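You operate a simulated robot arm through the tools that you are given. There is no shell and no other tool. Be economical: measure what you need, move in short steps, check, and stop when the job is done.

The job below is to be done with a simulated two-armed robot. You get a single attempt, and the scene is never put back.

TASK
Wind the strap back to 60 cm, tear it off and free it from the clip.
Fine: brake knob to FREE, wind by the reel's grip, knob to HOLD and leave it there; leave the clip switch at FREE.

It is judged by the outcome, as a careful person would: the job done as asked, and still so three seconds after it is handed in. It fails if anything else is knocked over, pushed out of place, dropped, spilled or broken.

THE ROBOT
Two 7-joint arms with fingered hands on one trunk, on a base that drives. Base frame: it is fixed to the floor where the robot stands at the start and does not move with it; the origin is under the middle of the robot, x ahead of it, y to its left, z up. Units: mm, degrees, N and s.
The left shoulder is at the start at [20, 123, 1359], the right one opposite. With the tool pointing down near the work surface each hand reaches from about 100 to 440 mm from the robot's upright axis, wherever it stands, measured 20 degrees to its own side. Places, roughly: brake knob [500, 0, 900]. Payload 2.4 kg a hand.
The TCP of each hand is the grasp point between the finger pads, 17 mm short of the fingertips. In the tool frame z runs along the fingers and y along their closing line. The gripper opens to 88 mm. The gripper's body begins 47 mm behind the TCP. The gripper is a hand of 3 fingers: y runs from the thumb to the fingers, the wrist lies at [0, 0, -165] in the tool frame, and closing takes about 1.5 s.
Orientation is that of the tool frame in the base frame, as [roll, pitch, yaw] about the fixed x, y, z axes, in that order (R = Rz(yaw) Ry(pitch) Rx(roll)). With the fingers straight down and closing along the base's y, the tool's x points along the base's -x, its y along +y and its z along -z.

THE INTERFACE
- The arms move only by the tool jog_arm. It takes "left_steps", "right_steps" or both (then of equal length, played together; a hand with none holds still); each is a list of rows, each a list of 7 numbers: the turn, a rotation vector about the tool's x, y, z in degrees, then the shift along the tool's x, y, z in mm, then the opening in per cent of the stroke, from 0 (shut) to 100 (fully open). In form: [[wx, wy, wz, x, y, z, grip], ...]. A call has 1 to 10 rows; each row shifts and turns the commanded pose from where the row before left it, along the tool's axes as they then stand. Each row takes 0.2 s and may step no farther than 50 mm and 8.6 degrees from the row before; otherwise, or with a gripper value out of range, the whole call is refused. A pose out of reach is approached as far as the arm can. The call stops where the force on the tool passes 40 N (or 10 N more than at its start, if that is more) or the arm is blocked; 0.2 s more then pass. Each finger travels about 45 mm/s and halts on what it meets, pressing with about 32 N; the grip force reading is that of the motor and also rises with nothing between the fingers. The clock runs only during rows and for 0.2 s after the last one: add rows that do not move to give the fingers time. It gives the time, the measured TCP pose, the force on the tool (base axes), the opening and the grip force at its end, in the units of the frame above (readings bear some noise), with the torque about the TCP (base axes, N m) and any sound that the robot's microphone picked up.
- Cameras (640 x 400 px; columns grow to the right, rows downward): "scene" is now at [36.1, 4.8, 1791.6]; the picture's right is [0.09, -1.00, -0.00], its down [-0.92, -0.09, -0.38] and it looks along [0.37, 0.03, -0.93] (base axes); focal length 271 px, centre (320, 200). "left" rides on the left gripper at [-52, 4, -66] in its tool frame; the picture's right is [-0.08, -1.00, 0.00], its down [0.78, -0.07, -0.62] and it looks along [0.62, -0.05, 0.78] (tool axes); focal length 243 px, centre (320, 200). "right" rides on the right gripper at [52, 4, -66] in its tool frame; the picture's right is [-0.09, 1.00, 0.00], its down [-0.78, -0.07, -0.62] and it looks along [-0.62, -0.05, 0.78] (tool axes); focal length 243 px, centre (320, 200). There is no depth. A picture from a camera that has moved, and an enlarged one, comes with that camera's place and axes in the base frame and with its lens.
- grab_frame(camera): a new picture of that camera. No time passes.
- raise_lower(by): slides the trunk up (or, below 0, down) by that many mm; the arms and the scene camera ride with it, the base frame stays. It gives what a move gives, with no picture.
- base_move(legs): drives the robot by 1 to 6 legs, each [ahead, left, turn to the left] in mm, mm and degrees, along the robot's own axes; the way and the turn of a leg run together, so that a leg with both is an arc; at most 1500 mm and 180 degrees a leg. The arms and the cameras ride along, it lands a little off, and it stops where it bumps. It gives what a move gives.
- grasp_type(shape, hand): the hand has 3 fingers and takes this shape, open, in about a second: jaw (thumb against the fingers, like two jaws); tri (thumb and two fingers); tip (a fingertip pinch); poke (one finger out to press); point (the index stretched); flat (the hand flat); cup (the hand cupped); fist (a fist). The gripper value then closes the fingers along that shape, each until it touches; the sizes above hold for jaw. It gives what a move gives, with no picture.
- head_to(pan, tilt): turns the head with the scene camera to pan (to the left, within 120 degrees either way) and tilt (down, from -29 to 69), counted from straight ahead of the robot. It gives what a move gives.
- enlarge(camera, box): a new picture of the part [left, top, right, bottom] of that camera's present view, enlarged. No time passes.
- hand_in(): hands the job in; it is judged then, once.

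Go step by step. Nothing tells you exact positions but the pictures and the camera data: compare them with the known pose of the tool, close in by small moves and look again before you grip or let go. The budget is 120 turns and 88 pictures, counting those below and the enlarged ones. Unless the task says otherwise, let go and move clear before handing in.

The tools are called by a JSON object that holds its "api" and its "payload". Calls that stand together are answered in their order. jog_arm: Moves the arms, as the interface text tells. Its arguments: {"type":"object","properties":{"left_steps":{"type":"array","items":{"type":"array","items":{"type":"number"}}},"right_steps":{"type":"array","items":{"type":"array","items":{"type":"number"}}}},"required":[]} The other tools are called the same way: raise_lower (by) slides the trunk up or down; grasp_type (shape, hand) gives the hand a shape; base_move (legs) drives the base; head_to (pan, tilt) turns the head that bears the scene camera; grab_frame (camera) takes a picture; enlarge (camera, box) takes an enlarged picture of a part of a camera's view; hand_in () hands the job in.

At the start:

```text
time_s: 0.0
left_tool_pos: [137.5, 187.1, 1039.8]
left_ee_rot: [-179.9, 0.3, 92.3]
left_force: [0.1, 0.0, -0.2]
left_torque: [-0.04, -0.01, -0.04]
left_grip_width: 87.7
left_gripper_force: 0.0
left_shape: jaw
right_tool_pos: [360.2, -310.6, 1148.4]
right_ee_rot: [-179.8, -0.3, -17.7]
right_force: [0.6, -0.1, 0.4]
right_torque: [0.01, -0.01, -0.02]
right_grip_width: 88.0
right_gripper_force: 0.0
right_shape: jaw
trunk travel left (down, up): [-572.0, 258.0]
robot x, y, heading: [-0.5, 0.8, 0.1]
head pan, tilt: [5.3, 67.9]
```

scene: 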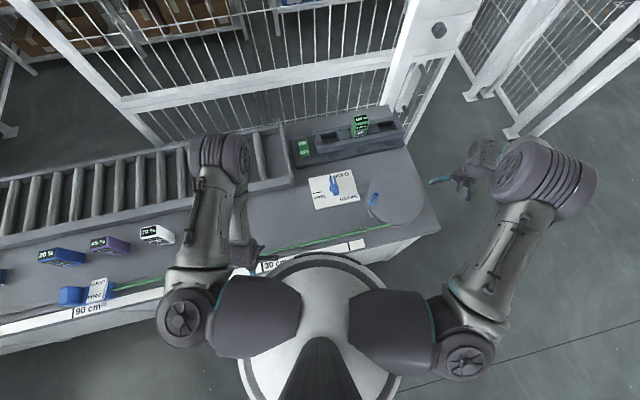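
right: 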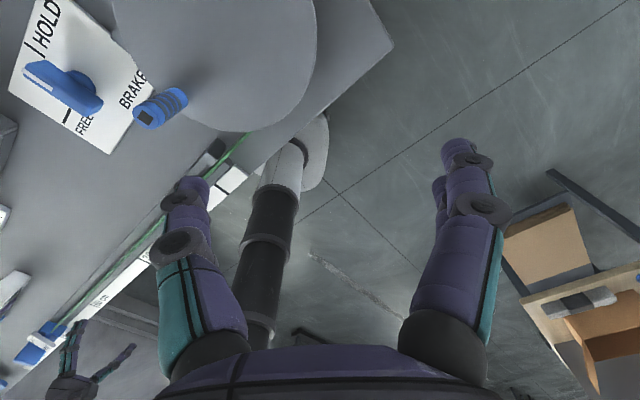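
left: 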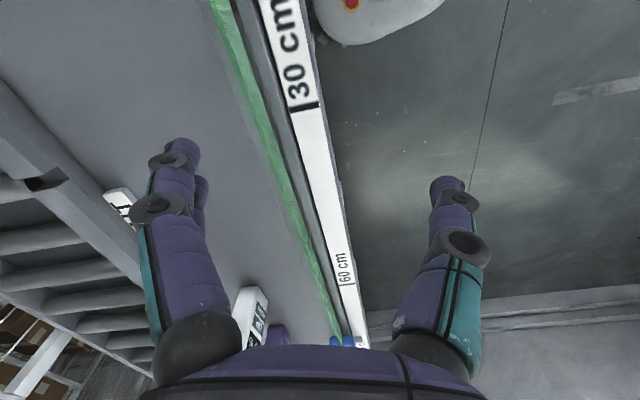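

I see a bench with a reel at the right, a brake knob plate, a green strap running left along a ruler (30, 60, 90 cm) to a blue clip. I'll look closer at the parts first.

{"api": "enlarge", "payload": {"camera": "scene", "box": [280, 100, 450, 260]}}

{"api": "enlarge", "payload": {"camera": "scene", "box": [0, 220, 180, 340]}}

{"api": "enlarge", "payload": {"camera": "right", "box": [0, 0, 260, 180]}}

```text
2.50 times, centred on (365, 180) of scene
camera zoom: at [36.1, 4.8, 1791.6], right [0.09, -1.0, 0.0], down [-0.92, -0.09, -0.38], along [0.37, 0.03, -0.93], focal length 676 px, centre (208, 250)
```

zoom: 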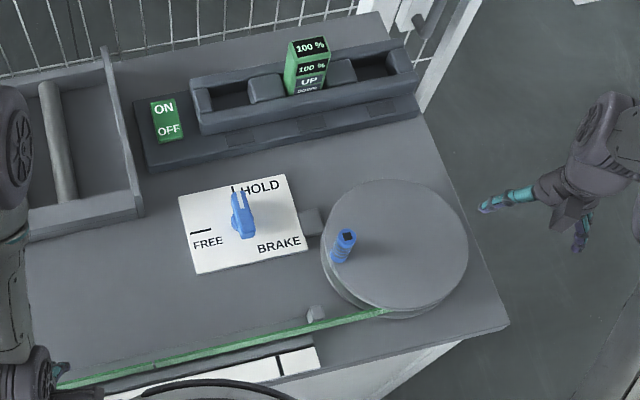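

```text
3.33 times, centred on (90, 280) of scene
camera zoom: at [36.1, 4.8, 1791.6], right [0.09, -1.0, 0.0], down [-0.92, -0.09, -0.38], along [0.37, 0.03, -0.93], focal length 902 px, centre (1087, -67)
```

zoom: 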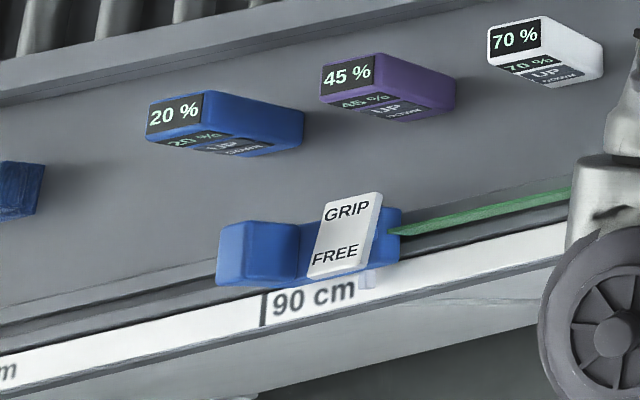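

```text
2.22 times, centred on (130, 90) of right
camera zoom: at [409.0, -329.5, 1214.0], right [-0.38, -0.92, 0.0], down [-0.73, 0.3, 0.62], along [-0.57, 0.24, -0.79], focal length 539 px, centre (742, 444)
```

zoom: 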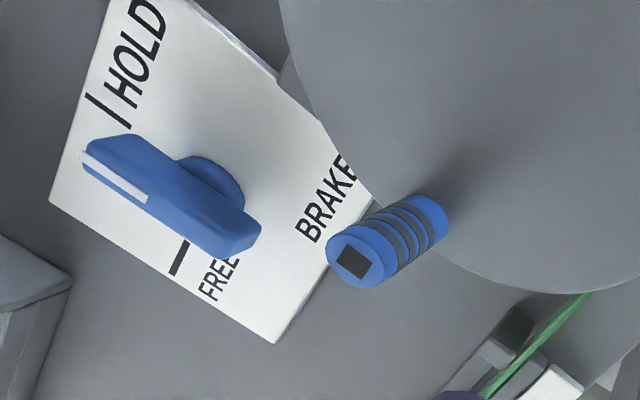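

The bench is turned about 18° to the robot, with the reel near (400,-218), its grip near (394,-148, top z≈985) and the knob near (450,-10). Both are at the edge of my reach, so I'll drive parallel to the bench edge toward the reel first.

{"api": "base_move", "payload": {"legs": [[47, -142, 0]]}}

{"api": "grab_frame", "payload": {"camera": "scene"}}

{"api": "grab_frame", "payload": {"camera": "left"}}

```text
time_s: 1.4
left_tool_pos: [184.6, 41.9, 1040.0]
left_ee_rot: [-180.0, 0.3, 92.3]
left_force: [-0.5, -0.5, 1.1]
left_torque: [-0.01, 0.0, 0.0]
left_grip_width: 88.0
left_gripper_force: 0.1
left_shape: jaw
right_tool_pos: [408.4, -454.1, 1148.4]
right_ee_rot: [-179.8, -0.2, -17.6]
right_force: [0.2, -0.3, -0.5]
right_torque: [-0.01, 0.03, -0.02]
right_grip_width: 87.8
right_gripper_force: 0.1
right_shape: jaw
trunk travel left (down, up): [-572.0, 258.0]
robot x, y, heading: [45.6, -144.0, 0.0]
head pan, tilt: [5.3, 67.9]
```

```text
81 pictures are left
camera scene: at [83.2, -139.9, 1791.6], right [0.09, -1.0, 0.0], down [-0.92, -0.09, -0.38], along [0.37, 0.04, -0.93], focal length 271 px, centre (320, 200)
```

scene: 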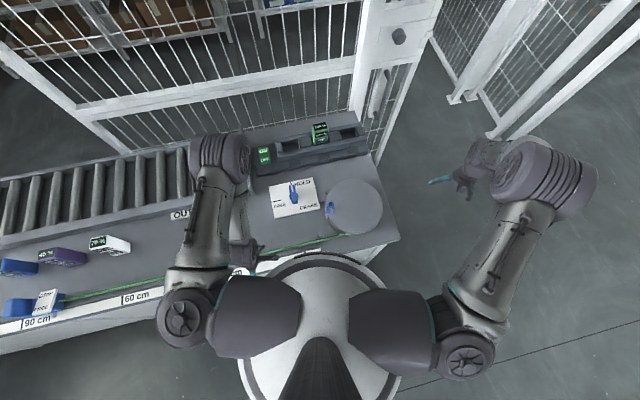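

```text
80 pictures are left
camera left: at [191.8, -9.4, 1105.5], right [-0.99, -0.12, 0.0], down [-0.1, 0.78, 0.62], along [-0.08, 0.61, -0.79], focal length 243 px, centre (320, 200)
```

left: 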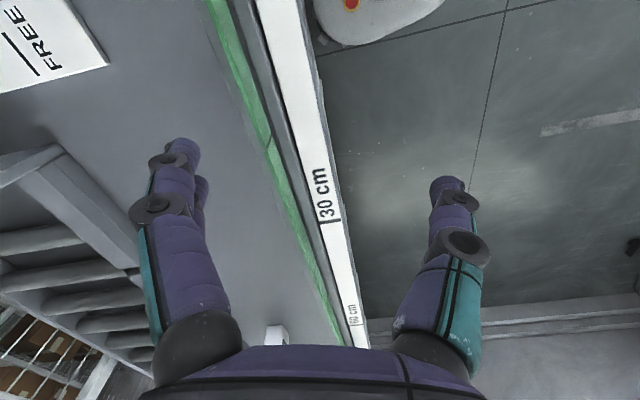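

The spot now puts the reel and knob within reach of the right and left hands respectively. I'll enlarge the scene to fix positions more precisely.

{"api": "enlarge", "payload": {"camera": "scene", "box": [260, 160, 400, 250]}}

{"api": "enlarge", "payload": {"camera": "right", "box": [0, 0, 260, 180]}}

{"api": "enlarge", "payload": {"camera": "scene", "box": [0, 280, 160, 340]}}

```text
4.44 times, centred on (330, 205) of scene
camera zoom: at [83.2, -139.9, 1791.6], right [0.09, -1.0, 0.0], down [-0.92, -0.09, -0.38], along [0.37, 0.04, -0.93], focal length 1203 px, centre (276, 178)
```

zoom: 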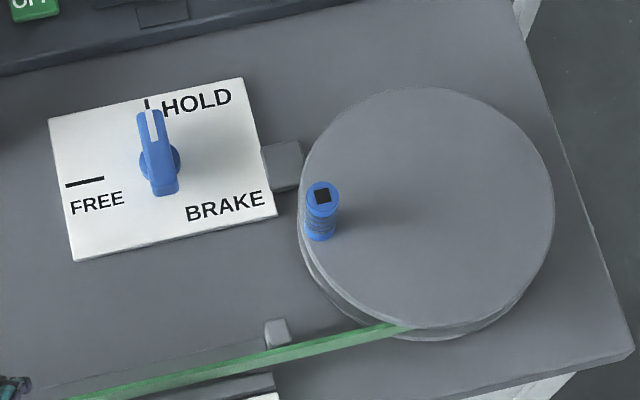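

```text
2.22 times, centred on (130, 90) of right
camera zoom: at [456.0, -473.6, 1213.5], right [-0.38, -0.92, 0.0], down [-0.73, 0.3, 0.62], along [-0.57, 0.24, -0.79], focal length 539 px, centre (742, 444)
```

zoom: 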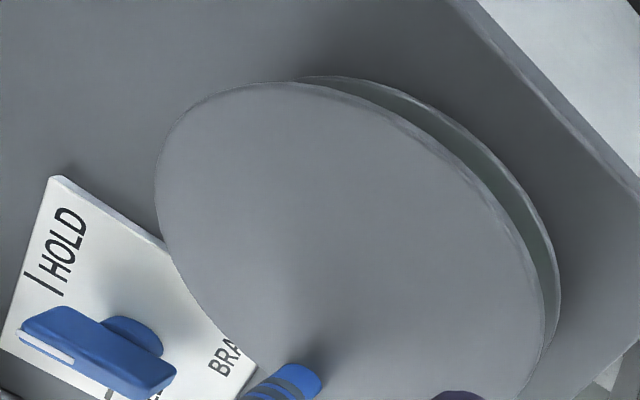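

```text
4.00 times, centred on (80, 310) of scene
camera zoom: at [83.2, -139.9, 1791.6], right [0.09, -1.0, 0.0], down [-0.92, -0.09, -0.38], along [0.37, 0.04, -0.93], focal length 1082 px, centre (1280, -240)
```

zoom: 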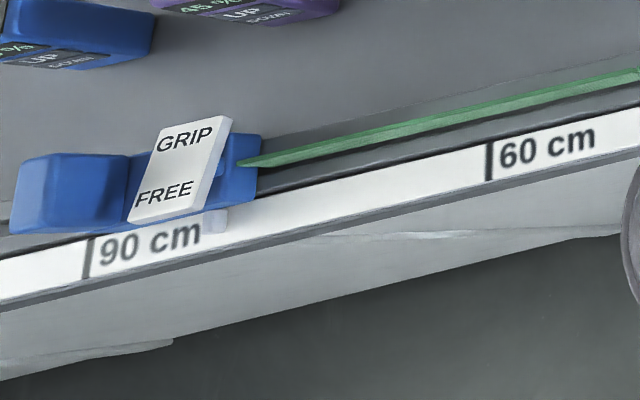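

The knob's blade is at about (441,-7), pointing along the bench normal (yaw ≈18°). The clip's pointer stands near 80 cm. I'll bring the left hand over the knob, turned to yaw 18°.

{"api": "jog_arm", "payload": {"left_steps": [[0, 0, 8.2, 0, 0, 0, 100], [0, 0, 8.2, 0, 0, 0, 100], [0, 0, 8.2, 0, 0, 0, 100], [0, 0, 8.2, 0, 0, 0, 100], [0, 0, 8.2, 0, 0, 0, 100], [0, 0, 8.2, 0, 0, 0, 100], [0, 0, 8.2, 0, 0, 0, 100], [0, 0, 8.2, 0, 0, 0, 100], [0, 0, 8.2, 0, 0, 0, 100]]}}

{"api": "jog_arm", "payload": {"left_steps": [[0, 0, 0, 26, 14, 0, 100], [0, 0, 0, 26, 14, 0, 100], [0, 0, 0, 26, 14, 0, 100], [0, 0, 0, 26, 14, 0, 100], [0, 0, 0, 26, 14, 0, 100], [0, 0, 0, 26, 14, 0, 100], [0, 0, 0, 26, 14, 0, 100], [0, 0, 0, 26, 14, 0, 100]]}}

{"api": "grab_frame", "payload": {"camera": "left"}}

{"api": "grab_frame", "payload": {"camera": "scene"}}

```text
time_s: 3.4
left_tool_pos: [183.6, 44.3, 1039.4]
left_ee_rot: [179.6, 0.3, 18.2]
left_force: [-0.2, -0.1, 0.1]
left_torque: [0.02, 0.04, -0.04]
left_grip_width: 87.8
left_gripper_force: 0.1
left_shape: jaw
right_tool_pos: [408.1, -452.4, 1148.9]
right_ee_rot: [-179.7, -0.3, -17.7]
right_force: [-0.5, 0.6, -0.2]
right_torque: [-0.01, 0.01, 0.03]
right_grip_width: 87.9
right_gripper_force: 0.0
right_shape: jaw
trunk travel left (down, up): [-572.0, 258.0]
robot x, y, heading: [46.6, -144.0, -0.2]
head pan, tilt: [5.3, 67.9]
```

```text
time_s: 5.2
left_tool_pos: [418.3, 5.6, 1043.2]
left_ee_rot: [179.6, 0.2, 18.4]
left_force: [0.0, 0.0, -0.6]
left_torque: [-0.01, 0.02, -0.01]
left_grip_width: 88.0
left_gripper_force: 0.0
left_shape: jaw
right_tool_pos: [409.3, -452.4, 1148.8]
right_ee_rot: [-179.9, -0.3, -17.7]
right_force: [-0.2, -0.4, 0.2]
right_torque: [-0.03, 0.0, 0.01]
right_grip_width: 87.7
right_gripper_force: 0.0
right_shape: jaw
trunk travel left (down, up): [-572.0, 258.0]
robot x, y, heading: [49.5, -141.1, -0.0]
head pan, tilt: [5.3, 67.9]
```

```text
76 pictures are left
camera left: at [370.3, -15.3, 1108.2], right [-0.4, 0.92, -0.01], down [0.72, 0.32, 0.62], along [0.57, 0.24, -0.79], focal length 243 px, centre (320, 200)
```

left: 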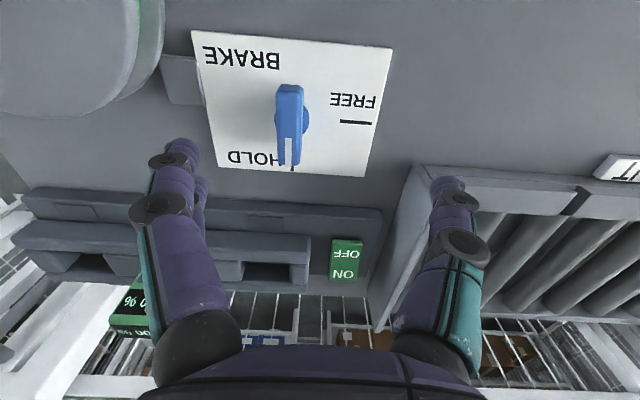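

```text
75 pictures are left
camera scene: at [83.1, -138.1, 1791.6], right [0.09, -1.0, 0.0], down [-0.92, -0.09, -0.38], along [0.37, 0.03, -0.93], focal length 271 px, centre (320, 200)
```

scene: 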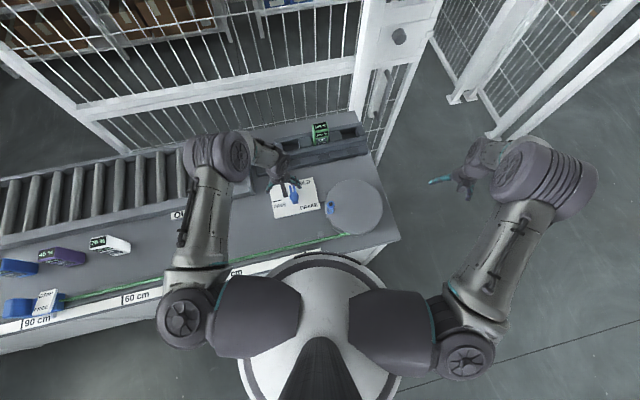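

The knob centre agrees at about (442,-10). I'll centre above it and descend to just over its top, then look.

{"api": "jog_arm", "payload": {"left_steps": [[0, 0, 0, 9, 11, 0, 100], [0, 0, 0, 9, 10, 0, 100], [0, 0, 0, 0, 0, 30, 100], [0, 0, 0, 0, 0, 30, 100], [0, 0, 0, 0, 0, 20, 100], [0, 0, 0, 0, 0, 0, 100]]}}

{"api": "grab_frame", "payload": {"camera": "left"}}

{"api": "enlarge", "payload": {"camera": "scene", "box": [240, 140, 400, 240]}}

```text
time_s: 6.6
left_tool_pos: [442.0, -12.4, 957.5]
left_ee_rot: [179.5, 0.3, 18.5]
left_force: [-0.2, 0.3, 0.1]
left_torque: [0.0, -0.02, -0.01]
left_grip_width: 88.1
left_gripper_force: 0.1
left_shape: jaw
right_tool_pos: [408.3, -452.1, 1148.2]
right_ee_rot: [-179.9, -0.3, -17.7]
right_force: [0.9, -0.4, -0.1]
right_torque: [0.0, -0.01, -0.03]
right_grip_width: 87.8
right_gripper_force: 0.0
right_shape: jaw
trunk travel left (down, up): [-572.0, 258.0]
robot x, y, heading: [45.0, -145.7, -0.0]
head pan, tilt: [5.3, 67.9]
```

```text
74 pictures are left
camera left: at [394.7, -32.5, 1023.5], right [-0.4, 0.92, -0.01], down [0.72, 0.31, 0.62], along [0.57, 0.24, -0.79], focal length 243 px, centre (320, 200)
```

left: 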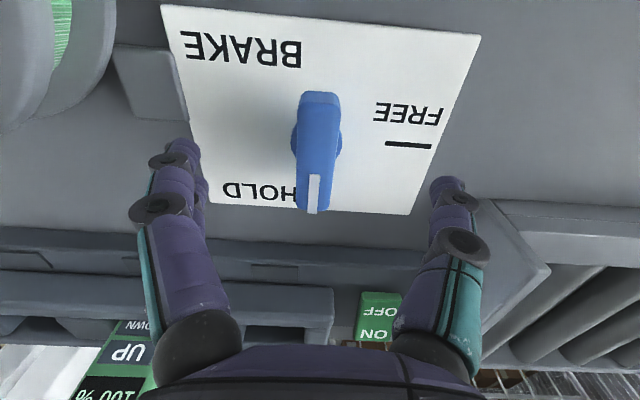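

```text
4.00 times, centred on (320, 190) of scene
camera zoom: at [82.8, -138.2, 1791.6], right [0.09, -1.0, 0.0], down [-0.92, -0.09, -0.38], along [0.37, 0.03, -0.93], focal length 1082 px, centre (320, 240)
```

zoom: 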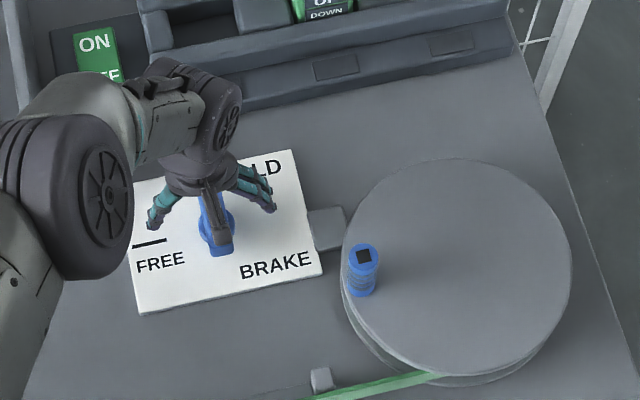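

The fingers straddle the knob's blade well. I'll descend 33 mm and close on it.

{"api": "jog_arm", "payload": {"left_steps": [[0, 0, 0, 0, 0, 11, 100], [0, 0, 0, 0, 0, 11, 100], [0, 0, 0, 0, 0, 11, 100], [0, 0, 0, 0, 0, 0, 50], [0, 0, 0, 0, 0, 0, 25], [0, 0, 0, 0, 0, 0, 5], [0, 0, 0, 0, 0, 0, 5], [0, 0, 0, 0, 0, 0, 5], [0, 0, 0, 0, 0, 0, 5]]}}

{"api": "grab_frame", "payload": {"camera": "left"}}

```text
time_s: 8.6
left_tool_pos: [440.5, -11.6, 926.1]
left_ee_rot: [179.7, 0.2, 18.5]
left_force: [-0.8, 0.5, -0.2]
left_torque: [0.0, 0.0, 0.01]
left_grip_width: 4.8
left_gripper_force: 0.1
left_shape: jaw
right_tool_pos: [408.1, -453.1, 1149.2]
right_ee_rot: [-179.9, -0.3, -17.7]
right_force: [0.1, 0.0, 0.4]
right_torque: [0.02, 0.0, 0.01]
right_grip_width: 87.9
right_gripper_force: 0.2
right_shape: jaw
trunk travel left (down, up): [-572.0, 258.0]
robot x, y, heading: [44.0, -141.8, 0.0]
head pan, tilt: [5.3, 67.9]
```

```text
72 pictures are left
camera left: at [393.0, -33.2, 991.5], right [-0.4, 0.92, -0.01], down [0.72, 0.32, 0.62], along [0.57, 0.24, -0.79], focal length 243 px, centre (320, 200)
```

left: 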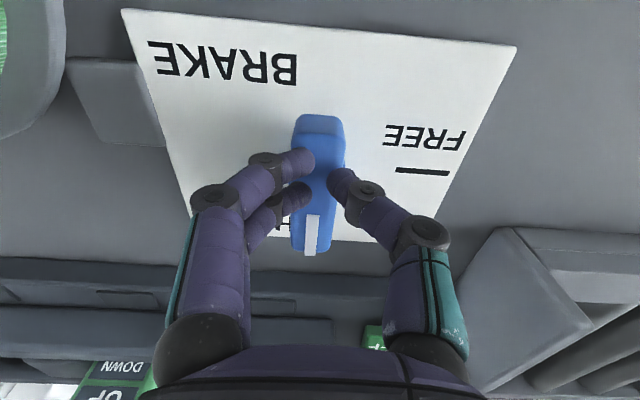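

The fingers closed without meeting the blade, so the knob is lower than I thought. I'll open partly, go lower gently, and close again.

{"api": "jog_arm", "payload": {"left_steps": [[0, 0, 0, 0, 0, 0, 30], [0, 0, 0, 0, 0, 0, 50], [0, 0, 0, 0, 0, 0, 50], [0, 0, 0, 0, 0, 5, 50], [0, 0, 0, 0, 0, 5, 50], [0, 0, 0, 0, 0, 4, 50], [0, 0, 0, 0, 0, 0, 50]]}}

{"api": "grab_frame", "payload": {"camera": "left"}}

```text
time_s: 10.2
left_tool_pos: [432.9, -10.3, 916.3]
left_ee_rot: [179.7, 0.2, 18.5]
left_force: [0.1, 0.2, 0.6]
left_torque: [0.01, -0.03, 0.02]
left_grip_width: 43.3
left_gripper_force: 0.1
left_shape: jaw
left hand out of reach, approached as far as the arm can: row 4, 6
right_tool_pos: [408.0, -452.2, 1148.8]
right_ee_rot: [-179.9, -0.3, -17.8]
right_force: [0.2, 0.8, -0.3]
right_torque: [0.0, 0.02, -0.02]
right_grip_width: 87.9
right_gripper_force: 0.2
right_shape: jaw
trunk travel left (down, up): [-572.0, 258.0]
robot x, y, heading: [47.9, -143.0, -0.0]
head pan, tilt: [5.3, 67.9]
```

```text
71 pictures are left
camera left: at [386.1, -31.0, 981.7], right [-0.4, 0.92, -0.01], down [0.72, 0.31, 0.62], along [0.57, 0.24, -0.79], focal length 243 px, centre (320, 200)
```

left: 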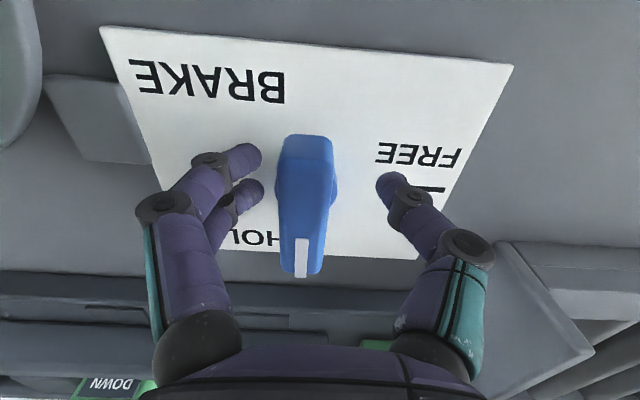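

The left arm is at its reach limit here; lowering the trunk should give more horizontal reach. I'll raise the hand, then lower the trunk by 100 mm.

{"api": "jog_arm", "payload": {"left_steps": [[0, 0, 0, 0, 0, -25, 60], [0, 0, 0, 0, 0, -40, 60], [0, 0, 0, 0, 0, -45, 60], [0, 0, 0, 0, 0, 0, 60]]}}

{"api": "raise_lower", "payload": {"by": -100}}

{"api": "grab_frame", "payload": {"camera": "left"}}

```text
time_s: 11.2
left_tool_pos: [436.7, -10.5, 1027.9]
left_ee_rot: [179.7, 0.3, 18.6]
left_force: [0.3, 0.4, -0.8]
left_torque: [0.01, 0.04, -0.02]
left_grip_width: 52.5
left_gripper_force: 0.1
left_shape: jaw
right_tool_pos: [408.9, -451.0, 1147.0]
right_ee_rot: [-179.9, -0.3, -17.7]
right_force: [0.5, -1.0, 1.0]
right_torque: [0.03, 0.04, -0.02]
right_grip_width: 87.8
right_gripper_force: 0.0
right_shape: jaw
trunk travel left (down, up): [-572.0, 258.0]
robot x, y, heading: [41.7, -141.9, 0.1]
head pan, tilt: [5.3, 67.9]
```

```text
time_s: 12.5
left_tool_pos: [434.9, -10.5, 928.9]
left_ee_rot: [179.6, 0.3, 18.5]
left_force: [0.1, 0.5, 0.0]
left_torque: [-0.02, 0.01, -0.01]
left_grip_width: 52.7
left_gripper_force: 0.1
left_shape: jaw
right_tool_pos: [408.1, -451.8, 1047.7]
right_ee_rot: [-179.9, -0.3, -17.8]
right_force: [0.4, -0.6, 0.2]
right_torque: [0.02, -0.01, 0.01]
right_grip_width: 88.0
right_gripper_force: 0.0
right_shape: jaw
trunk travel left (down, up): [-472.0, 358.0]
robot x, y, heading: [47.1, -142.9, -0.2]
head pan, tilt: [5.3, 67.9]
```

```text
70 pictures are left
camera left: at [387.9, -31.5, 993.3], right [-0.4, 0.92, -0.01], down [0.72, 0.31, 0.62], along [0.57, 0.24, -0.79], focal length 243 px, centre (320, 200)
```

left: 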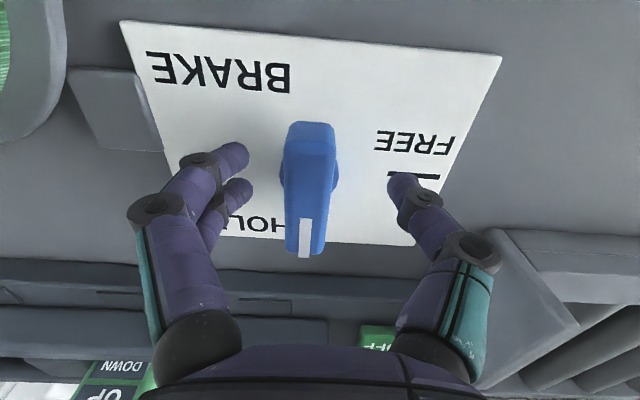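

Triangulating, the blade centre is about (453,-10) with its top near z 908. I'll shift there, descend to about z 906 and close.

{"api": "jog_arm", "payload": {"left_steps": [[0, 0, 0, 9, 3, 0, 60], [0, 0, 0, 9, 2, 0, 60], [0, 0, 0, 0, 0, 8, 60], [0, 0, 0, 0, 0, 8, 60], [0, 0, 0, 0, 0, 6, 60], [0, 0, 0, 0, 0, 0, 60]]}}

{"api": "grab_frame", "payload": {"camera": "left"}}

```text
time_s: 13.9
left_tool_pos: [455.0, -10.0, 904.9]
left_ee_rot: [179.5, 0.2, 18.4]
left_force: [0.4, -0.1, -0.5]
left_torque: [0.02, -0.01, 0.01]
left_grip_width: 52.5
left_gripper_force: 0.0
left_shape: jaw
right_tool_pos: [409.2, -451.9, 1048.3]
right_ee_rot: [-179.9, -0.3, -17.7]
right_force: [1.1, -0.5, 0.5]
right_torque: [0.01, -0.01, 0.02]
right_grip_width: 87.7
right_gripper_force: 0.0
right_shape: jaw
trunk travel left (down, up): [-472.0, 358.0]
robot x, y, heading: [46.4, -143.2, -0.1]
head pan, tilt: [5.3, 67.9]
```

```text
69 pictures are left
camera left: at [407.2, -31.2, 970.5], right [-0.4, 0.92, -0.01], down [0.72, 0.31, 0.62], along [0.57, 0.24, -0.79], focal length 243 px, centre (320, 200)
```

left: 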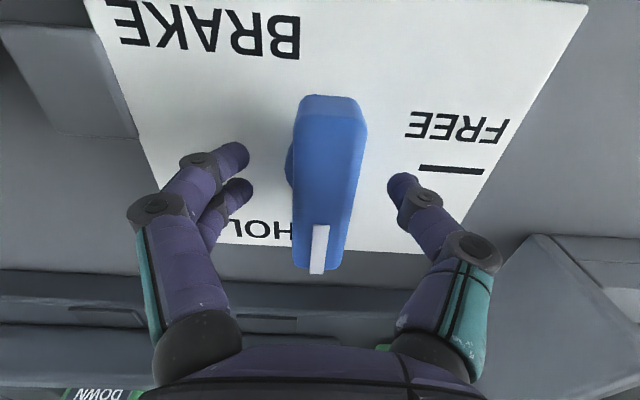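

Reach is good now and the blade is between the fingers. Closing.

{"api": "jog_arm", "payload": {"left_steps": [[0, 0, 0, 0, 0, 0, 30], [0, 0, 0, 0, 0, 0, 10], [0, 0, 0, 0, 0, 0, 5], [0, 0, 0, 0, 0, 0, 5], [0, 0, 0, 0, 0, 0, 5], [0, 0, 0, 0, 0, 0, 5]]}}

{"api": "grab_frame", "payload": {"camera": "left"}}

```text
time_s: 15.3
left_tool_pos: [455.1, -9.8, 905.9]
left_ee_rot: [179.6, 0.3, 18.5]
left_force: [-0.4, -0.3, -2.9]
left_torque: [-0.03, -0.01, 0.0]
left_grip_width: 15.7
left_gripper_force: 31.7
left_shape: jaw
right_tool_pos: [408.0, -450.3, 1049.5]
right_ee_rot: [-180.0, -0.3, -17.7]
right_force: [-0.4, 0.0, 0.8]
right_torque: [0.02, -0.02, 0.02]
right_grip_width: 88.0
right_gripper_force: 0.0
right_shape: jaw
trunk travel left (down, up): [-472.0, 358.0]
robot x, y, heading: [47.0, -141.2, -0.0]
head pan, tilt: [5.3, 67.9]
```

```text
68 pictures are left
camera left: at [407.3, -31.2, 970.5], right [-0.4, 0.92, -0.01], down [0.72, 0.31, 0.62], along [0.57, 0.24, -0.79], focal length 243 px, centre (320, 200)
```

left: 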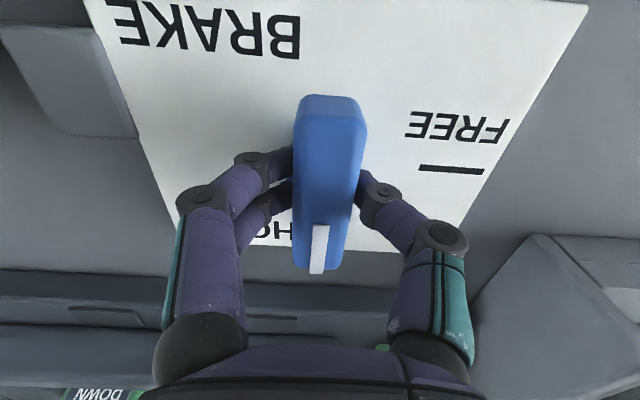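

The blade is held (15.7 mm). Turning it counter-clockwise toward FREE, first half.

{"api": "jog_arm", "payload": {"left_steps": [[0, 0, -7, 0, 0, 0, 5], [0, 0, -8, 0, 0, 0, 5], [0, 0, -8, 0, 0, 0, 5], [0, 0, -8, 0, 0, 0, 5], [0, 0, -8, 0, 0, 0, 5], [0, 0, 0, 0, 0, 0, 5]]}}

{"api": "grab_frame", "payload": {"camera": "left"}}

```text
time_s: 16.7
left_tool_pos: [455.6, -11.2, 906.3]
left_ee_rot: [179.9, 0.4, 57.5]
left_force: [7.9, -8.3, -7.7]
left_torque: [-0.15, -0.14, -0.03]
left_grip_width: 14.4
left_gripper_force: 32.4
left_shape: jaw
right_tool_pos: [409.7, -453.7, 1047.6]
right_ee_rot: [-179.8, -0.2, -17.7]
right_force: [-0.7, -1.0, 0.1]
right_torque: [0.03, 0.0, 0.0]
right_grip_width: 88.0
right_gripper_force: 0.1
right_shape: jaw
trunk travel left (down, up): [-472.0, 358.0]
robot x, y, heading: [45.0, -147.8, -0.3]
head pan, tilt: [5.3, 67.9]
```

```text
67 pictures are left
camera left: at [432.0, -57.5, 971.4], right [-0.89, 0.46, 0.0], down [0.36, 0.7, 0.62], along [0.29, 0.55, -0.79], focal length 243 px, centre (320, 200)
```

left: 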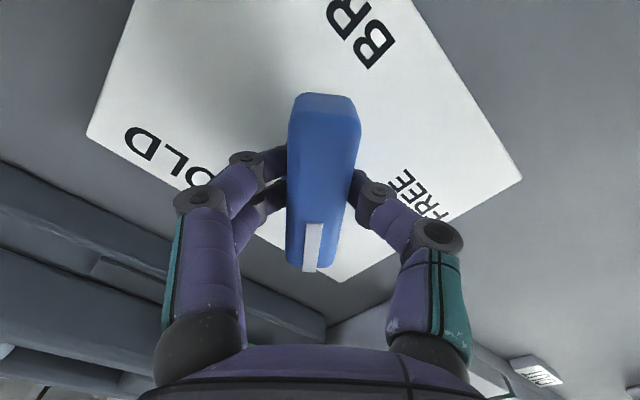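

It turns with the hand. Continuing to FREE.

{"api": "jog_arm", "payload": {"left_steps": [[0, 0, -8, 0, 0, 0, 5], [0, 0, -8, 0, 0, 0, 5], [0, 0, -8, 0, 0, 0, 5], [0, 0, -8, 0, 0, 0, 5], [0, 0, -8, 0, 0, 0, 5], [0, 0, -8, 0, 0, 0, 5], [0, 0, -3, 0, 0, 0, 5], [0, 0, 0, 0, 0, 0, 5]]}}

{"api": "grab_frame", "payload": {"camera": "left"}}

```text
time_s: 18.5
left_tool_pos: [457.3, -10.5, 905.7]
left_ee_rot: [-179.9, 0.3, 108.5]
left_force: [19.3, -13.1, -1.2]
left_torque: [-0.16, -0.37, -0.13]
left_grip_width: 14.5
left_gripper_force: 32.2
left_shape: jaw
right_tool_pos: [410.8, -453.6, 1046.1]
right_ee_rot: [-179.8, -0.1, -17.7]
right_force: [-0.2, -0.2, 0.1]
right_torque: [0.0, 0.0, 0.0]
right_grip_width: 87.4
right_gripper_force: 0.1
right_shape: jaw
trunk travel left (down, up): [-472.0, 358.0]
robot x, y, heading: [47.1, -143.2, -0.1]
head pan, tilt: [5.3, 67.9]
```

```text
66 pictures are left
camera left: at [478.7, -59.9, 970.7], right [-0.92, -0.4, 0.0], down [-0.31, 0.72, 0.62], along [-0.25, 0.57, -0.79], focal length 243 px, centre (320, 200)
```

left: 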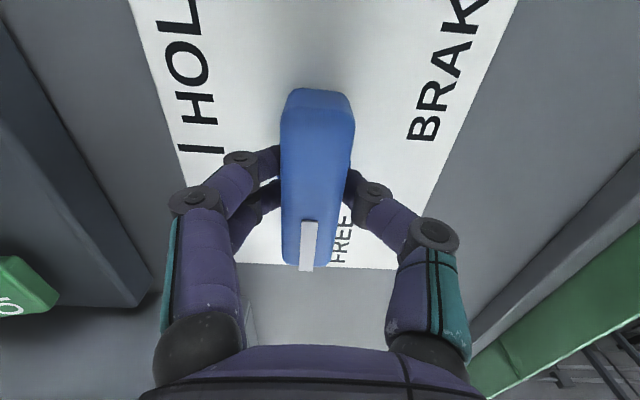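

The knob is at FREE. I'll release it, lift the left hand clear, and bring the right hand over the reel's grip.

{"api": "jog_arm", "payload": {"left_steps": [[0, 0, 0, 0, 0, 0, 25], [0, 0, 0, 0, 0, 0, 45], [0, 0, 0, 0, 0, 0, 55], [0, 0, 0, 0, 0, -20, 55], [0, 0, 0, 0, 0, -30, 55], [0, 0, 0, 0, 0, -30, 55], [0, 0, 0, 0, 0, 0, 55], [0, 0, 0, 0, 0, 0, 55], [0, 0, 0, 0, 0, 0, 55], [0, 0, 0, 0, 0, 0, 55]], "right_steps": [[0, 0, 0, 0, 0, -20, 100], [0, 0, 0, 0, 0, -20, 100], [0, 0, 0, -14, -34, 0, 100], [0, 0, 0, -14, -34, 0, 100], [0, 0, 0, -14, -34, 0, 100], [0, 0, 0, -14, -34, 0, 100], [0, 0, 0, -14, -34, 0, 100], [0, 0, 0, -14, -34, 0, 100], [0, 0, 0, -14, -34, 0, 100], [0, 0, 0, -14, -34, 0, 100]]}}

{"api": "grab_frame", "payload": {"camera": "right"}}

{"api": "grab_frame", "payload": {"camera": "scene"}}

```text
time_s: 20.7
left_tool_pos: [455.6, -7.4, 981.1]
left_ee_rot: [-179.8, 0.3, 108.5]
left_force: [0.3, -0.5, 0.5]
left_torque: [0.02, 0.04, 0.0]
left_grip_width: 47.9
left_gripper_force: 0.1
left_shape: jaw
right_tool_pos: [385.5, -158.5, 1086.0]
right_ee_rot: [-179.8, -0.2, -17.8]
right_force: [-0.5, -0.5, -1.1]
right_torque: [-0.01, -0.01, -0.01]
right_grip_width: 88.0
right_gripper_force: 0.1
right_shape: jaw
trunk travel left (down, up): [-472.0, 358.0]
robot x, y, heading: [49.4, -141.2, -0.1]
head pan, tilt: [5.3, 67.9]
```

```text
65 pictures are left
camera right: at [433.3, -178.2, 1152.0], right [-0.38, -0.92, 0.0], down [-0.73, 0.3, 0.62], along [-0.57, 0.24, -0.79], focal length 243 px, centre (320, 200)
```

right: 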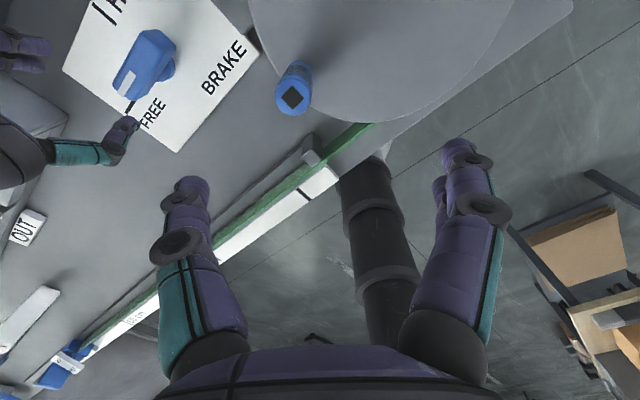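

```text
64 pictures are left
camera scene: at [82.7, -137.5, 1691.6], right [0.09, -1.0, 0.0], down [-0.92, -0.09, -0.38], along [0.37, 0.03, -0.93], focal length 271 px, centre (320, 200)
```

scene: 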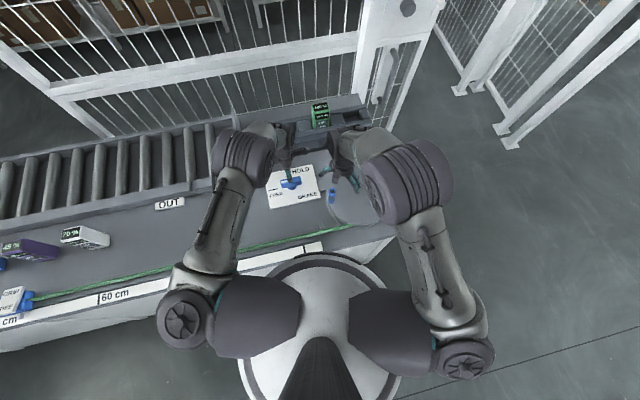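

The grip's top is about (397,-141,973). I'll centre over it and descend to just above.

{"api": "jog_arm", "payload": {"right_steps": [[0, 0, 0, 3, -10, 0, 100], [0, 0, 0, 3, -10, 0, 100], [0, 0, 0, 0, 0, 25, 100], [0, 0, 0, 0, 0, 25, 100], [0, 0, 0, 0, 0, 30, 100], [0, 0, 0, 0, 0, 0, 100]]}}

{"api": "grab_frame", "payload": {"camera": "right"}}

```text
time_s: 22.1
left_tool_pos: [455.9, -7.4, 981.4]
left_ee_rot: [-179.8, 0.4, 108.5]
left_force: [0.6, -0.2, 0.5]
left_torque: [-0.02, 0.03, -0.04]
left_grip_width: 48.0
left_gripper_force: 0.1
left_shape: jaw
right_tool_pos: [398.8, -140.6, 1005.7]
right_ee_rot: [-179.9, -0.3, -17.8]
right_force: [0.6, -0.4, 0.0]
right_torque: [-0.02, 0.01, 0.0]
right_grip_width: 88.0
right_gripper_force: 0.1
right_shape: jaw
trunk travel left (down, up): [-472.0, 358.0]
robot x, y, heading: [44.3, -141.5, -0.0]
head pan, tilt: [5.3, 67.9]
```

```text
63 pictures are left
camera right: at [445.1, -161.0, 1072.4], right [-0.38, -0.92, 0.0], down [-0.73, 0.3, 0.62], along [-0.57, 0.24, -0.79], focal length 243 px, centre (320, 200)
```

right: 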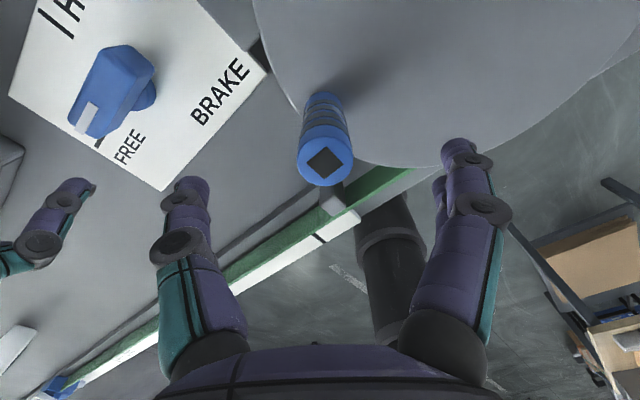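

Centred. Descending around the grip and closing.

{"api": "jog_arm", "payload": {"right_steps": [[0, 0, 0, -2, 2, 15, 100], [0, 0, 0, 0, 0, 15, 100], [0, 0, 0, 0, 0, 15, 100], [0, 0, 0, 0, 0, 0, 60], [0, 0, 0, 0, 0, 0, 30], [0, 0, 0, 0, 0, 0, 5], [0, 0, 0, 0, 0, 0, 5], [0, 0, 0, 0, 0, 0, 5], [0, 0, 0, 0, 0, 0, 5]]}}

{"api": "grab_frame", "payload": {"camera": "right"}}

```text
time_s: 24.1
left_tool_pos: [453.8, -6.0, 981.4]
left_ee_rot: [-179.8, 0.4, 108.5]
left_force: [0.0, 0.3, 0.3]
left_torque: [-0.01, 0.03, 0.02]
left_grip_width: 48.2
left_gripper_force: 0.0
left_shape: jaw
right_tool_pos: [393.8, -140.4, 963.0]
right_ee_rot: [-179.9, -0.2, -17.7]
right_force: [-4.9, 3.1, -2.2]
right_torque: [-0.02, 0.07, 0.02]
right_grip_width: 12.9
right_gripper_force: 32.1
right_shape: jaw
trunk travel left (down, up): [-472.0, 358.0]
robot x, y, heading: [44.0, -144.2, -0.1]
head pan, tilt: [5.3, 67.9]
```

```text
62 pictures are left
camera right: at [440.8, -161.0, 1028.2], right [-0.38, -0.92, 0.0], down [-0.73, 0.3, 0.62], along [-0.57, 0.24, -0.79], focal length 243 px, centre (320, 200)
```

right: 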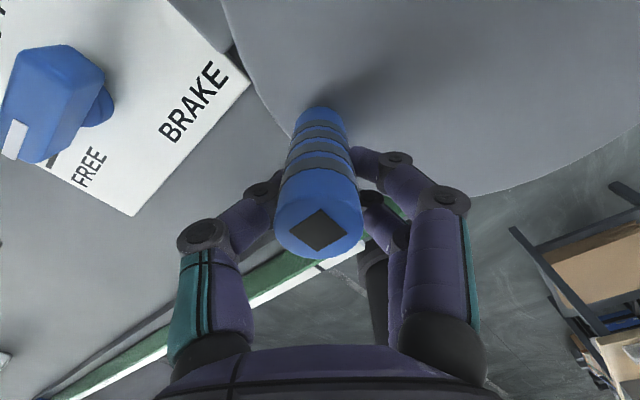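

The fingers hold the grip on its near side of the axis (12.9 mm). I'll open slightly, shift 7 mm toward its middle and re-close.

{"api": "jog_arm", "payload": {"right_steps": [[0, 0, 0, 0, 0, 0, 30], [0, 0, 0, 0, 0, 0, 45], [0, 0, 0, 4, 0, 0, 45], [0, 0, 0, 4, 0, 0, 45], [0, 0, 0, 0, 0, 0, 20], [0, 0, 0, 0, 0, 0, 5], [0, 0, 0, 0, 0, 0, 5], [0, 0, 0, 0, 0, 0, 5]]}}

{"api": "grab_frame", "payload": {"camera": "right"}}

{"api": "enlarge", "payload": {"camera": "scene", "box": [240, 140, 400, 240]}}

```text
time_s: 25.9
left_tool_pos: [456.7, -7.1, 981.3]
left_ee_rot: [-179.8, 0.4, 108.5]
left_force: [-0.4, -0.5, -0.3]
left_torque: [-0.01, 0.03, 0.03]
left_grip_width: 48.2
left_gripper_force: 0.0
left_shape: jaw
right_tool_pos: [402.3, -145.5, 963.7]
right_ee_rot: [-180.0, -0.3, -17.8]
right_force: [2.4, -0.7, -1.5]
right_torque: [-0.06, -0.07, 0.0]
right_grip_width: 14.7
right_gripper_force: 31.9
right_shape: jaw
trunk travel left (down, up): [-472.0, 358.0]
robot x, y, heading: [44.0, -144.2, 0.3]
head pan, tilt: [5.3, 67.9]
```

```text
61 pictures are left
camera right: at [449.5, -165.1, 1029.6], right [-0.38, -0.92, 0.0], down [-0.73, 0.3, 0.62], along [-0.57, 0.24, -0.79], focal length 243 px, centre (320, 200)
```

right: 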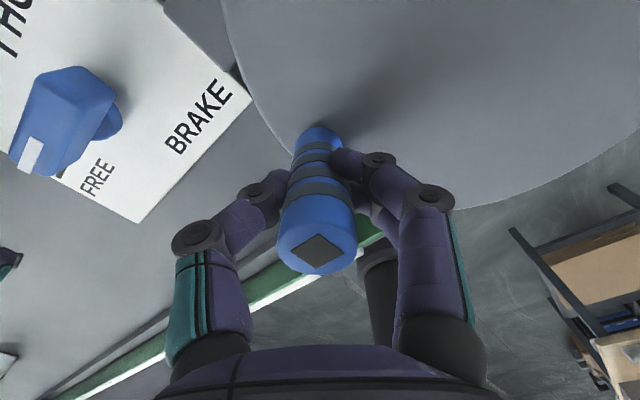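

```text
4.00 times, centred on (320, 190) of scene
camera zoom: at [83.4, -138.0, 1691.6], right [0.09, -1.0, 0.0], down [-0.92, -0.09, -0.38], along [0.37, 0.03, -0.93], focal length 1082 px, centre (320, 240)
```

zoom: 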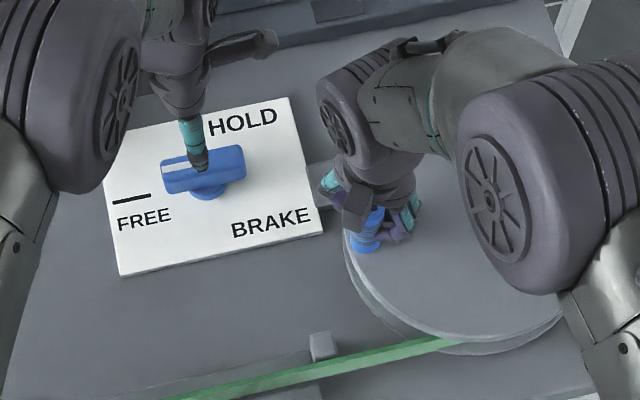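

The grip is held near (400,-144), about 80 mm from the reel's centre at (415,-222). I'll wind counter-clockwise along the arc in small steps and check the strap.

{"api": "jog_arm", "payload": {"right_steps": [[0, 0, 0, -9.3, 6.0, 0, 5], [0, 0, 0, -8.4, 7.2, 0, 5], [0, 0, 0, -7.3, 8.3, 0, 5], [0, 0, 0, -6.1, 9.3, 0, 5], [0, 0, 0, 0, 0, 0, 5]]}}

{"api": "grab_frame", "payload": {"camera": "right"}}

{"api": "grab_frame", "payload": {"camera": "scene"}}

```text
time_s: 27.1
left_tool_pos: [457.5, -9.0, 980.7]
left_ee_rot: [-179.7, 0.3, 108.3]
left_force: [0.1, 0.1, -0.1]
left_torque: [0.03, 0.02, 0.0]
left_grip_width: 47.9
left_gripper_force: 0.1
left_shape: jaw
right_tool_pos: [371.7, -166.8, 964.4]
right_ee_rot: [-179.7, -0.9, -18.0]
right_force: [18.5, -8.3, -5.1]
right_torque: [-0.11, -0.12, 0.23]
right_grip_width: 11.4
right_gripper_force: 31.9
right_shape: jaw
trunk travel left (down, up): [-472.0, 358.0]
robot x, y, heading: [46.2, -141.1, -0.2]
head pan, tilt: [5.3, 67.9]
stopped in row 5 (right hand): the force on the tool passed its limit (the readings are from after the stop); the commanded pose is now the measured one
```

```text
59 pictures are left
camera right: at [417.1, -187.0, 1030.2], right [-0.39, -0.92, -0.01], down [-0.73, 0.3, 0.61], along [-0.56, 0.24, -0.79], focal length 243 px, centre (320, 200)
```

right: 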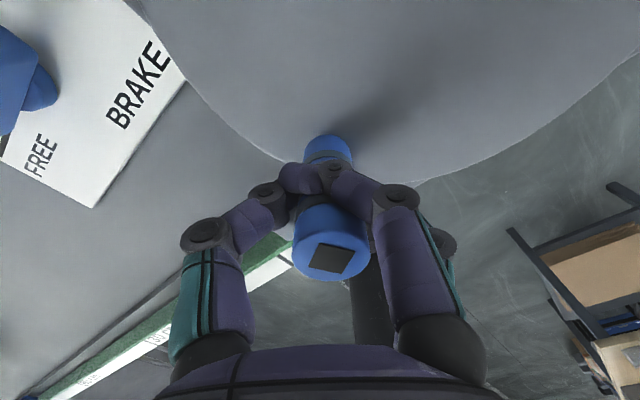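

```text
58 pictures are left
camera scene: at [86.1, -138.2, 1691.4], right [0.09, -1.0, 0.0], down [-0.92, -0.09, -0.37], along [0.37, 0.03, -0.93], focal length 271 px, centre (320, 200)
```

scene: 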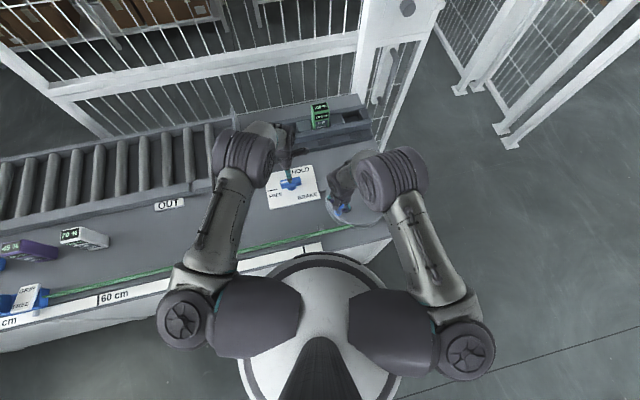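

The strap is winding in; the grip has slid forward in the fingers. I'll open, re-centre on it and check.

{"api": "jog_arm", "payload": {"right_steps": [[0, 0, 0, 0, 0, 0, 30], [0, 0, 0, 0, 0, 0, 45], [0, 0, 0, -4, 0, 0, 45], [0, 0, 0, -4, 0, 0, 45], [0, 0, 0, 0, 0, 0, 45]]}}

{"api": "grab_frame", "payload": {"camera": "right"}}

{"api": "enlarge", "payload": {"camera": "scene", "box": [0, 270, 160, 350]}}

```text
time_s: 28.3
left_tool_pos: [459.6, -9.2, 978.9]
left_ee_rot: [-179.7, 0.1, 108.4]
left_force: [-0.4, 0.0, 0.7]
left_torque: [0.03, 0.0, 0.01]
left_grip_width: 47.8
left_gripper_force: 0.1
left_shape: jaw
right_tool_pos: [366.1, -165.4, 963.6]
right_ee_rot: [-179.7, -0.6, -18.0]
right_force: [36.2, -12.0, 9.3]
right_torque: [-0.31, -0.28, 0.85]
right_grip_width: 41.2
right_gripper_force: 0.0
right_shape: jaw
trunk travel left (down, up): [-472.0, 358.0]
robot x, y, heading: [46.5, -148.1, -0.3]
head pan, tilt: [5.3, 67.9]
```

```text
57 pictures are left
camera right: at [411.3, -185.7, 1029.9], right [-0.39, -0.92, -0.01], down [-0.73, 0.3, 0.61], along [-0.56, 0.24, -0.79], focal length 243 px, centre (320, 200)
```

right: 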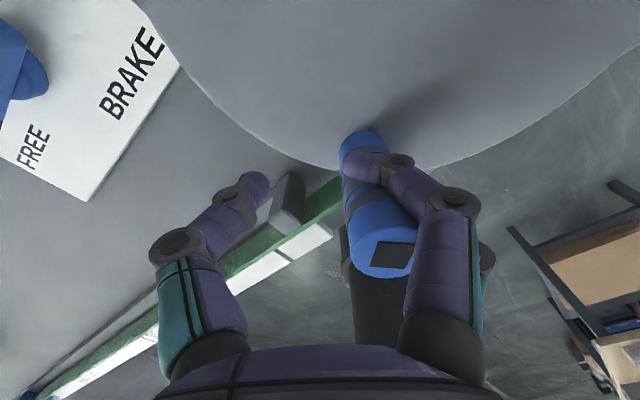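

```text
4.00 times, centred on (80, 310) of scene
camera zoom: at [89.7, -140.8, 1691.5], right [0.09, -1.0, 0.0], down [-0.92, -0.08, -0.37], along [0.37, 0.04, -0.93], focal length 1082 px, centre (1280, -240)
```

zoom: 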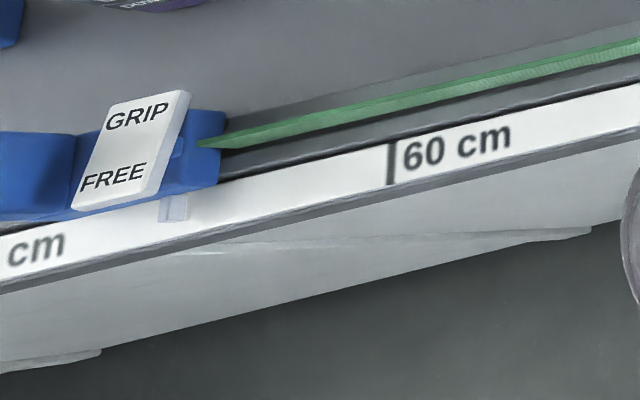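

A finger is pressing on the grip from one side. I'll back off, lift above it and re-measure.

{"api": "jog_arm", "payload": {"right_steps": [[0, 0, 0, 8, 0, 0, 60], [0, 0, 0, 6, 0, 0, 80], [0, 0, 0, 0, 0, -22, 100], [0, 0, 0, 0, 0, -22, 100], [0, 0, 0, 0, 0, 0, 100]]}}

{"api": "grab_frame", "payload": {"camera": "right"}}

{"api": "enlarge", "payload": {"camera": "scene", "box": [240, 140, 400, 260]}}

```text
time_s: 29.5
left_tool_pos: [456.1, -9.0, 980.2]
left_ee_rot: [-179.8, 0.5, 108.4]
left_force: [-0.1, 0.0, 0.2]
left_torque: [0.01, -0.01, 0.03]
left_grip_width: 47.8
left_gripper_force: 0.1
left_shape: jaw
right_tool_pos: [372.3, -168.7, 1006.2]
right_ee_rot: [-179.8, -0.5, -18.0]
right_force: [0.4, 0.7, -0.5]
right_torque: [0.0, 0.03, 0.01]
right_grip_width: 87.9
right_gripper_force: 0.0
right_shape: jaw
trunk travel left (down, up): [-472.0, 358.0]
robot x, y, heading: [50.5, -141.5, -0.0]
head pan, tilt: [5.3, 67.9]
```

```text
55 pictures are left
camera right: at [419.5, -187.9, 1071.8], right [-0.39, -0.92, 0.0], down [-0.73, 0.3, 0.61], along [-0.56, 0.24, -0.79], focal length 243 px, centre (320, 200)
```

right: 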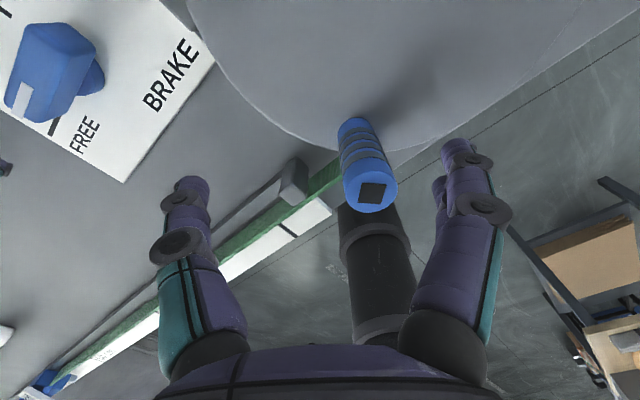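

```text
3.33 times, centred on (320, 200) of scene
camera zoom: at [83.1, -138.1, 1691.6], right [0.09, -1.0, 0.0], down [-0.92, -0.09, -0.38], along [0.37, 0.03, -0.93], focal length 902 px, centre (320, 200)
```

zoom: 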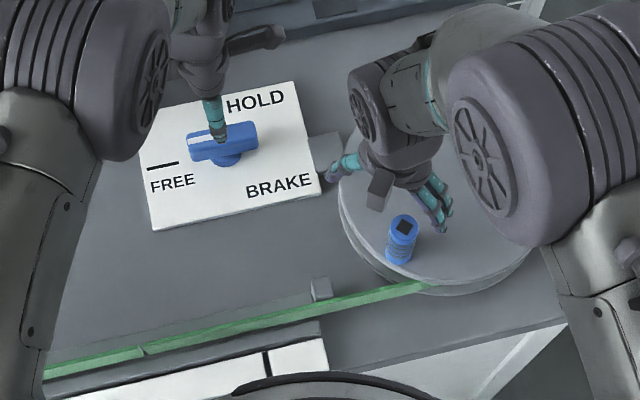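

The grip is now at (348,-186), about 51° wound, and the clip's pointer is near 74–75 cm, so roughly 118° more is needed. I'll re-centre over the grip and descend.

{"api": "jog_arm", "payload": {"right_steps": [[0, 0, 0, -9, 12, 0, 100], [0, 0, 0, -9, 12, 0, 100], [0, 0, 0, 0, 0, 15, 100], [0, 0, 0, 0, 0, 15, 100], [0, 0, 0, 0, 0, 15, 100], [0, 0, 0, 0, 0, 0, 100]]}}

{"api": "grab_frame", "payload": {"camera": "right"}}

```text
time_s: 30.9
left_tool_pos: [454.3, -7.5, 982.6]
left_ee_rot: [-179.8, 0.3, 108.4]
left_force: [0.6, 0.2, 0.5]
left_torque: [-0.02, 0.0, 0.02]
left_grip_width: 47.7
left_gripper_force: 0.0
left_shape: jaw
right_tool_pos: [348.6, -187.2, 961.0]
right_ee_rot: [-179.7, -0.6, -17.8]
right_force: [0.6, 0.1, -0.2]
right_torque: [-0.01, -0.01, -0.06]
right_grip_width: 87.7
right_gripper_force: 0.0
right_shape: jaw
trunk travel left (down, up): [-472.0, 358.0]
robot x, y, heading: [47.8, -140.4, -0.0]
head pan, tilt: [5.3, 67.9]
```

```text
53 pictures are left
camera right: at [395.6, -205.2, 1026.9], right [-0.39, -0.92, 0.0], down [-0.73, 0.3, 0.61], along [-0.56, 0.24, -0.79], focal length 243 px, centre (320, 200)
```

right: 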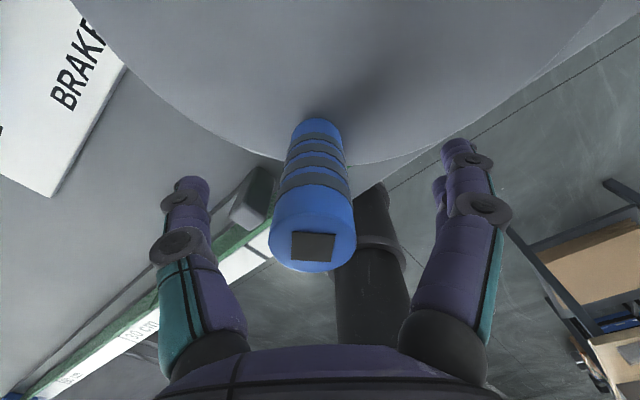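

Well placed. Closing on the grip.

{"api": "jog_arm", "payload": {"right_steps": [[0, 0, 0, 0, -2, 0, 60], [0, 0, 0, 0, 0, 0, 30], [0, 0, 0, 0, 0, 0, 5], [0, 0, 0, 0, 0, 0, 5], [0, 0, 0, 0, 0, 0, 5], [0, 0, 0, 0, 0, 0, 5]]}}

{"api": "grab_frame", "payload": {"camera": "right"}}

```text
time_s: 32.3
left_tool_pos: [454.7, -7.8, 980.6]
left_ee_rot: [-179.8, 0.4, 108.4]
left_force: [0.4, 0.4, 0.1]
left_torque: [0.0, 0.0, 0.0]
left_grip_width: 48.1
left_gripper_force: 0.0
left_shape: jaw
right_tool_pos: [347.5, -183.7, 961.1]
right_ee_rot: [-179.8, -0.7, -17.8]
right_force: [-2.4, 1.7, -1.6]
right_torque: [-0.02, 0.05, 0.04]
right_grip_width: 15.0
right_gripper_force: 31.7
right_shape: jaw
trunk travel left (down, up): [-472.0, 358.0]
robot x, y, heading: [45.7, -143.3, -0.2]
head pan, tilt: [5.3, 67.9]
```

```text
52 pictures are left
camera right: at [395.5, -203.5, 1027.3], right [-0.39, -0.92, 0.0], down [-0.73, 0.3, 0.61], along [-0.56, 0.24, -0.79], focal length 243 px, centre (320, 200)
```

right: 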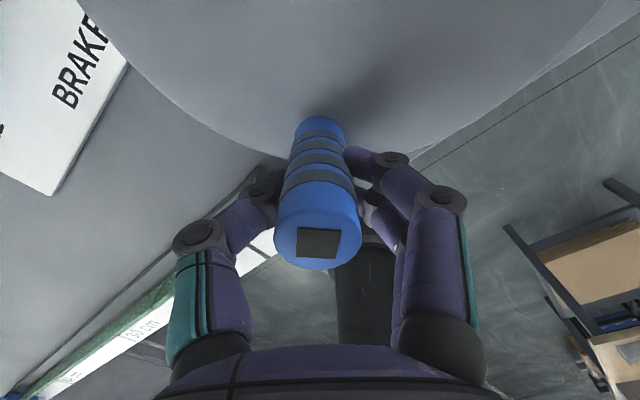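

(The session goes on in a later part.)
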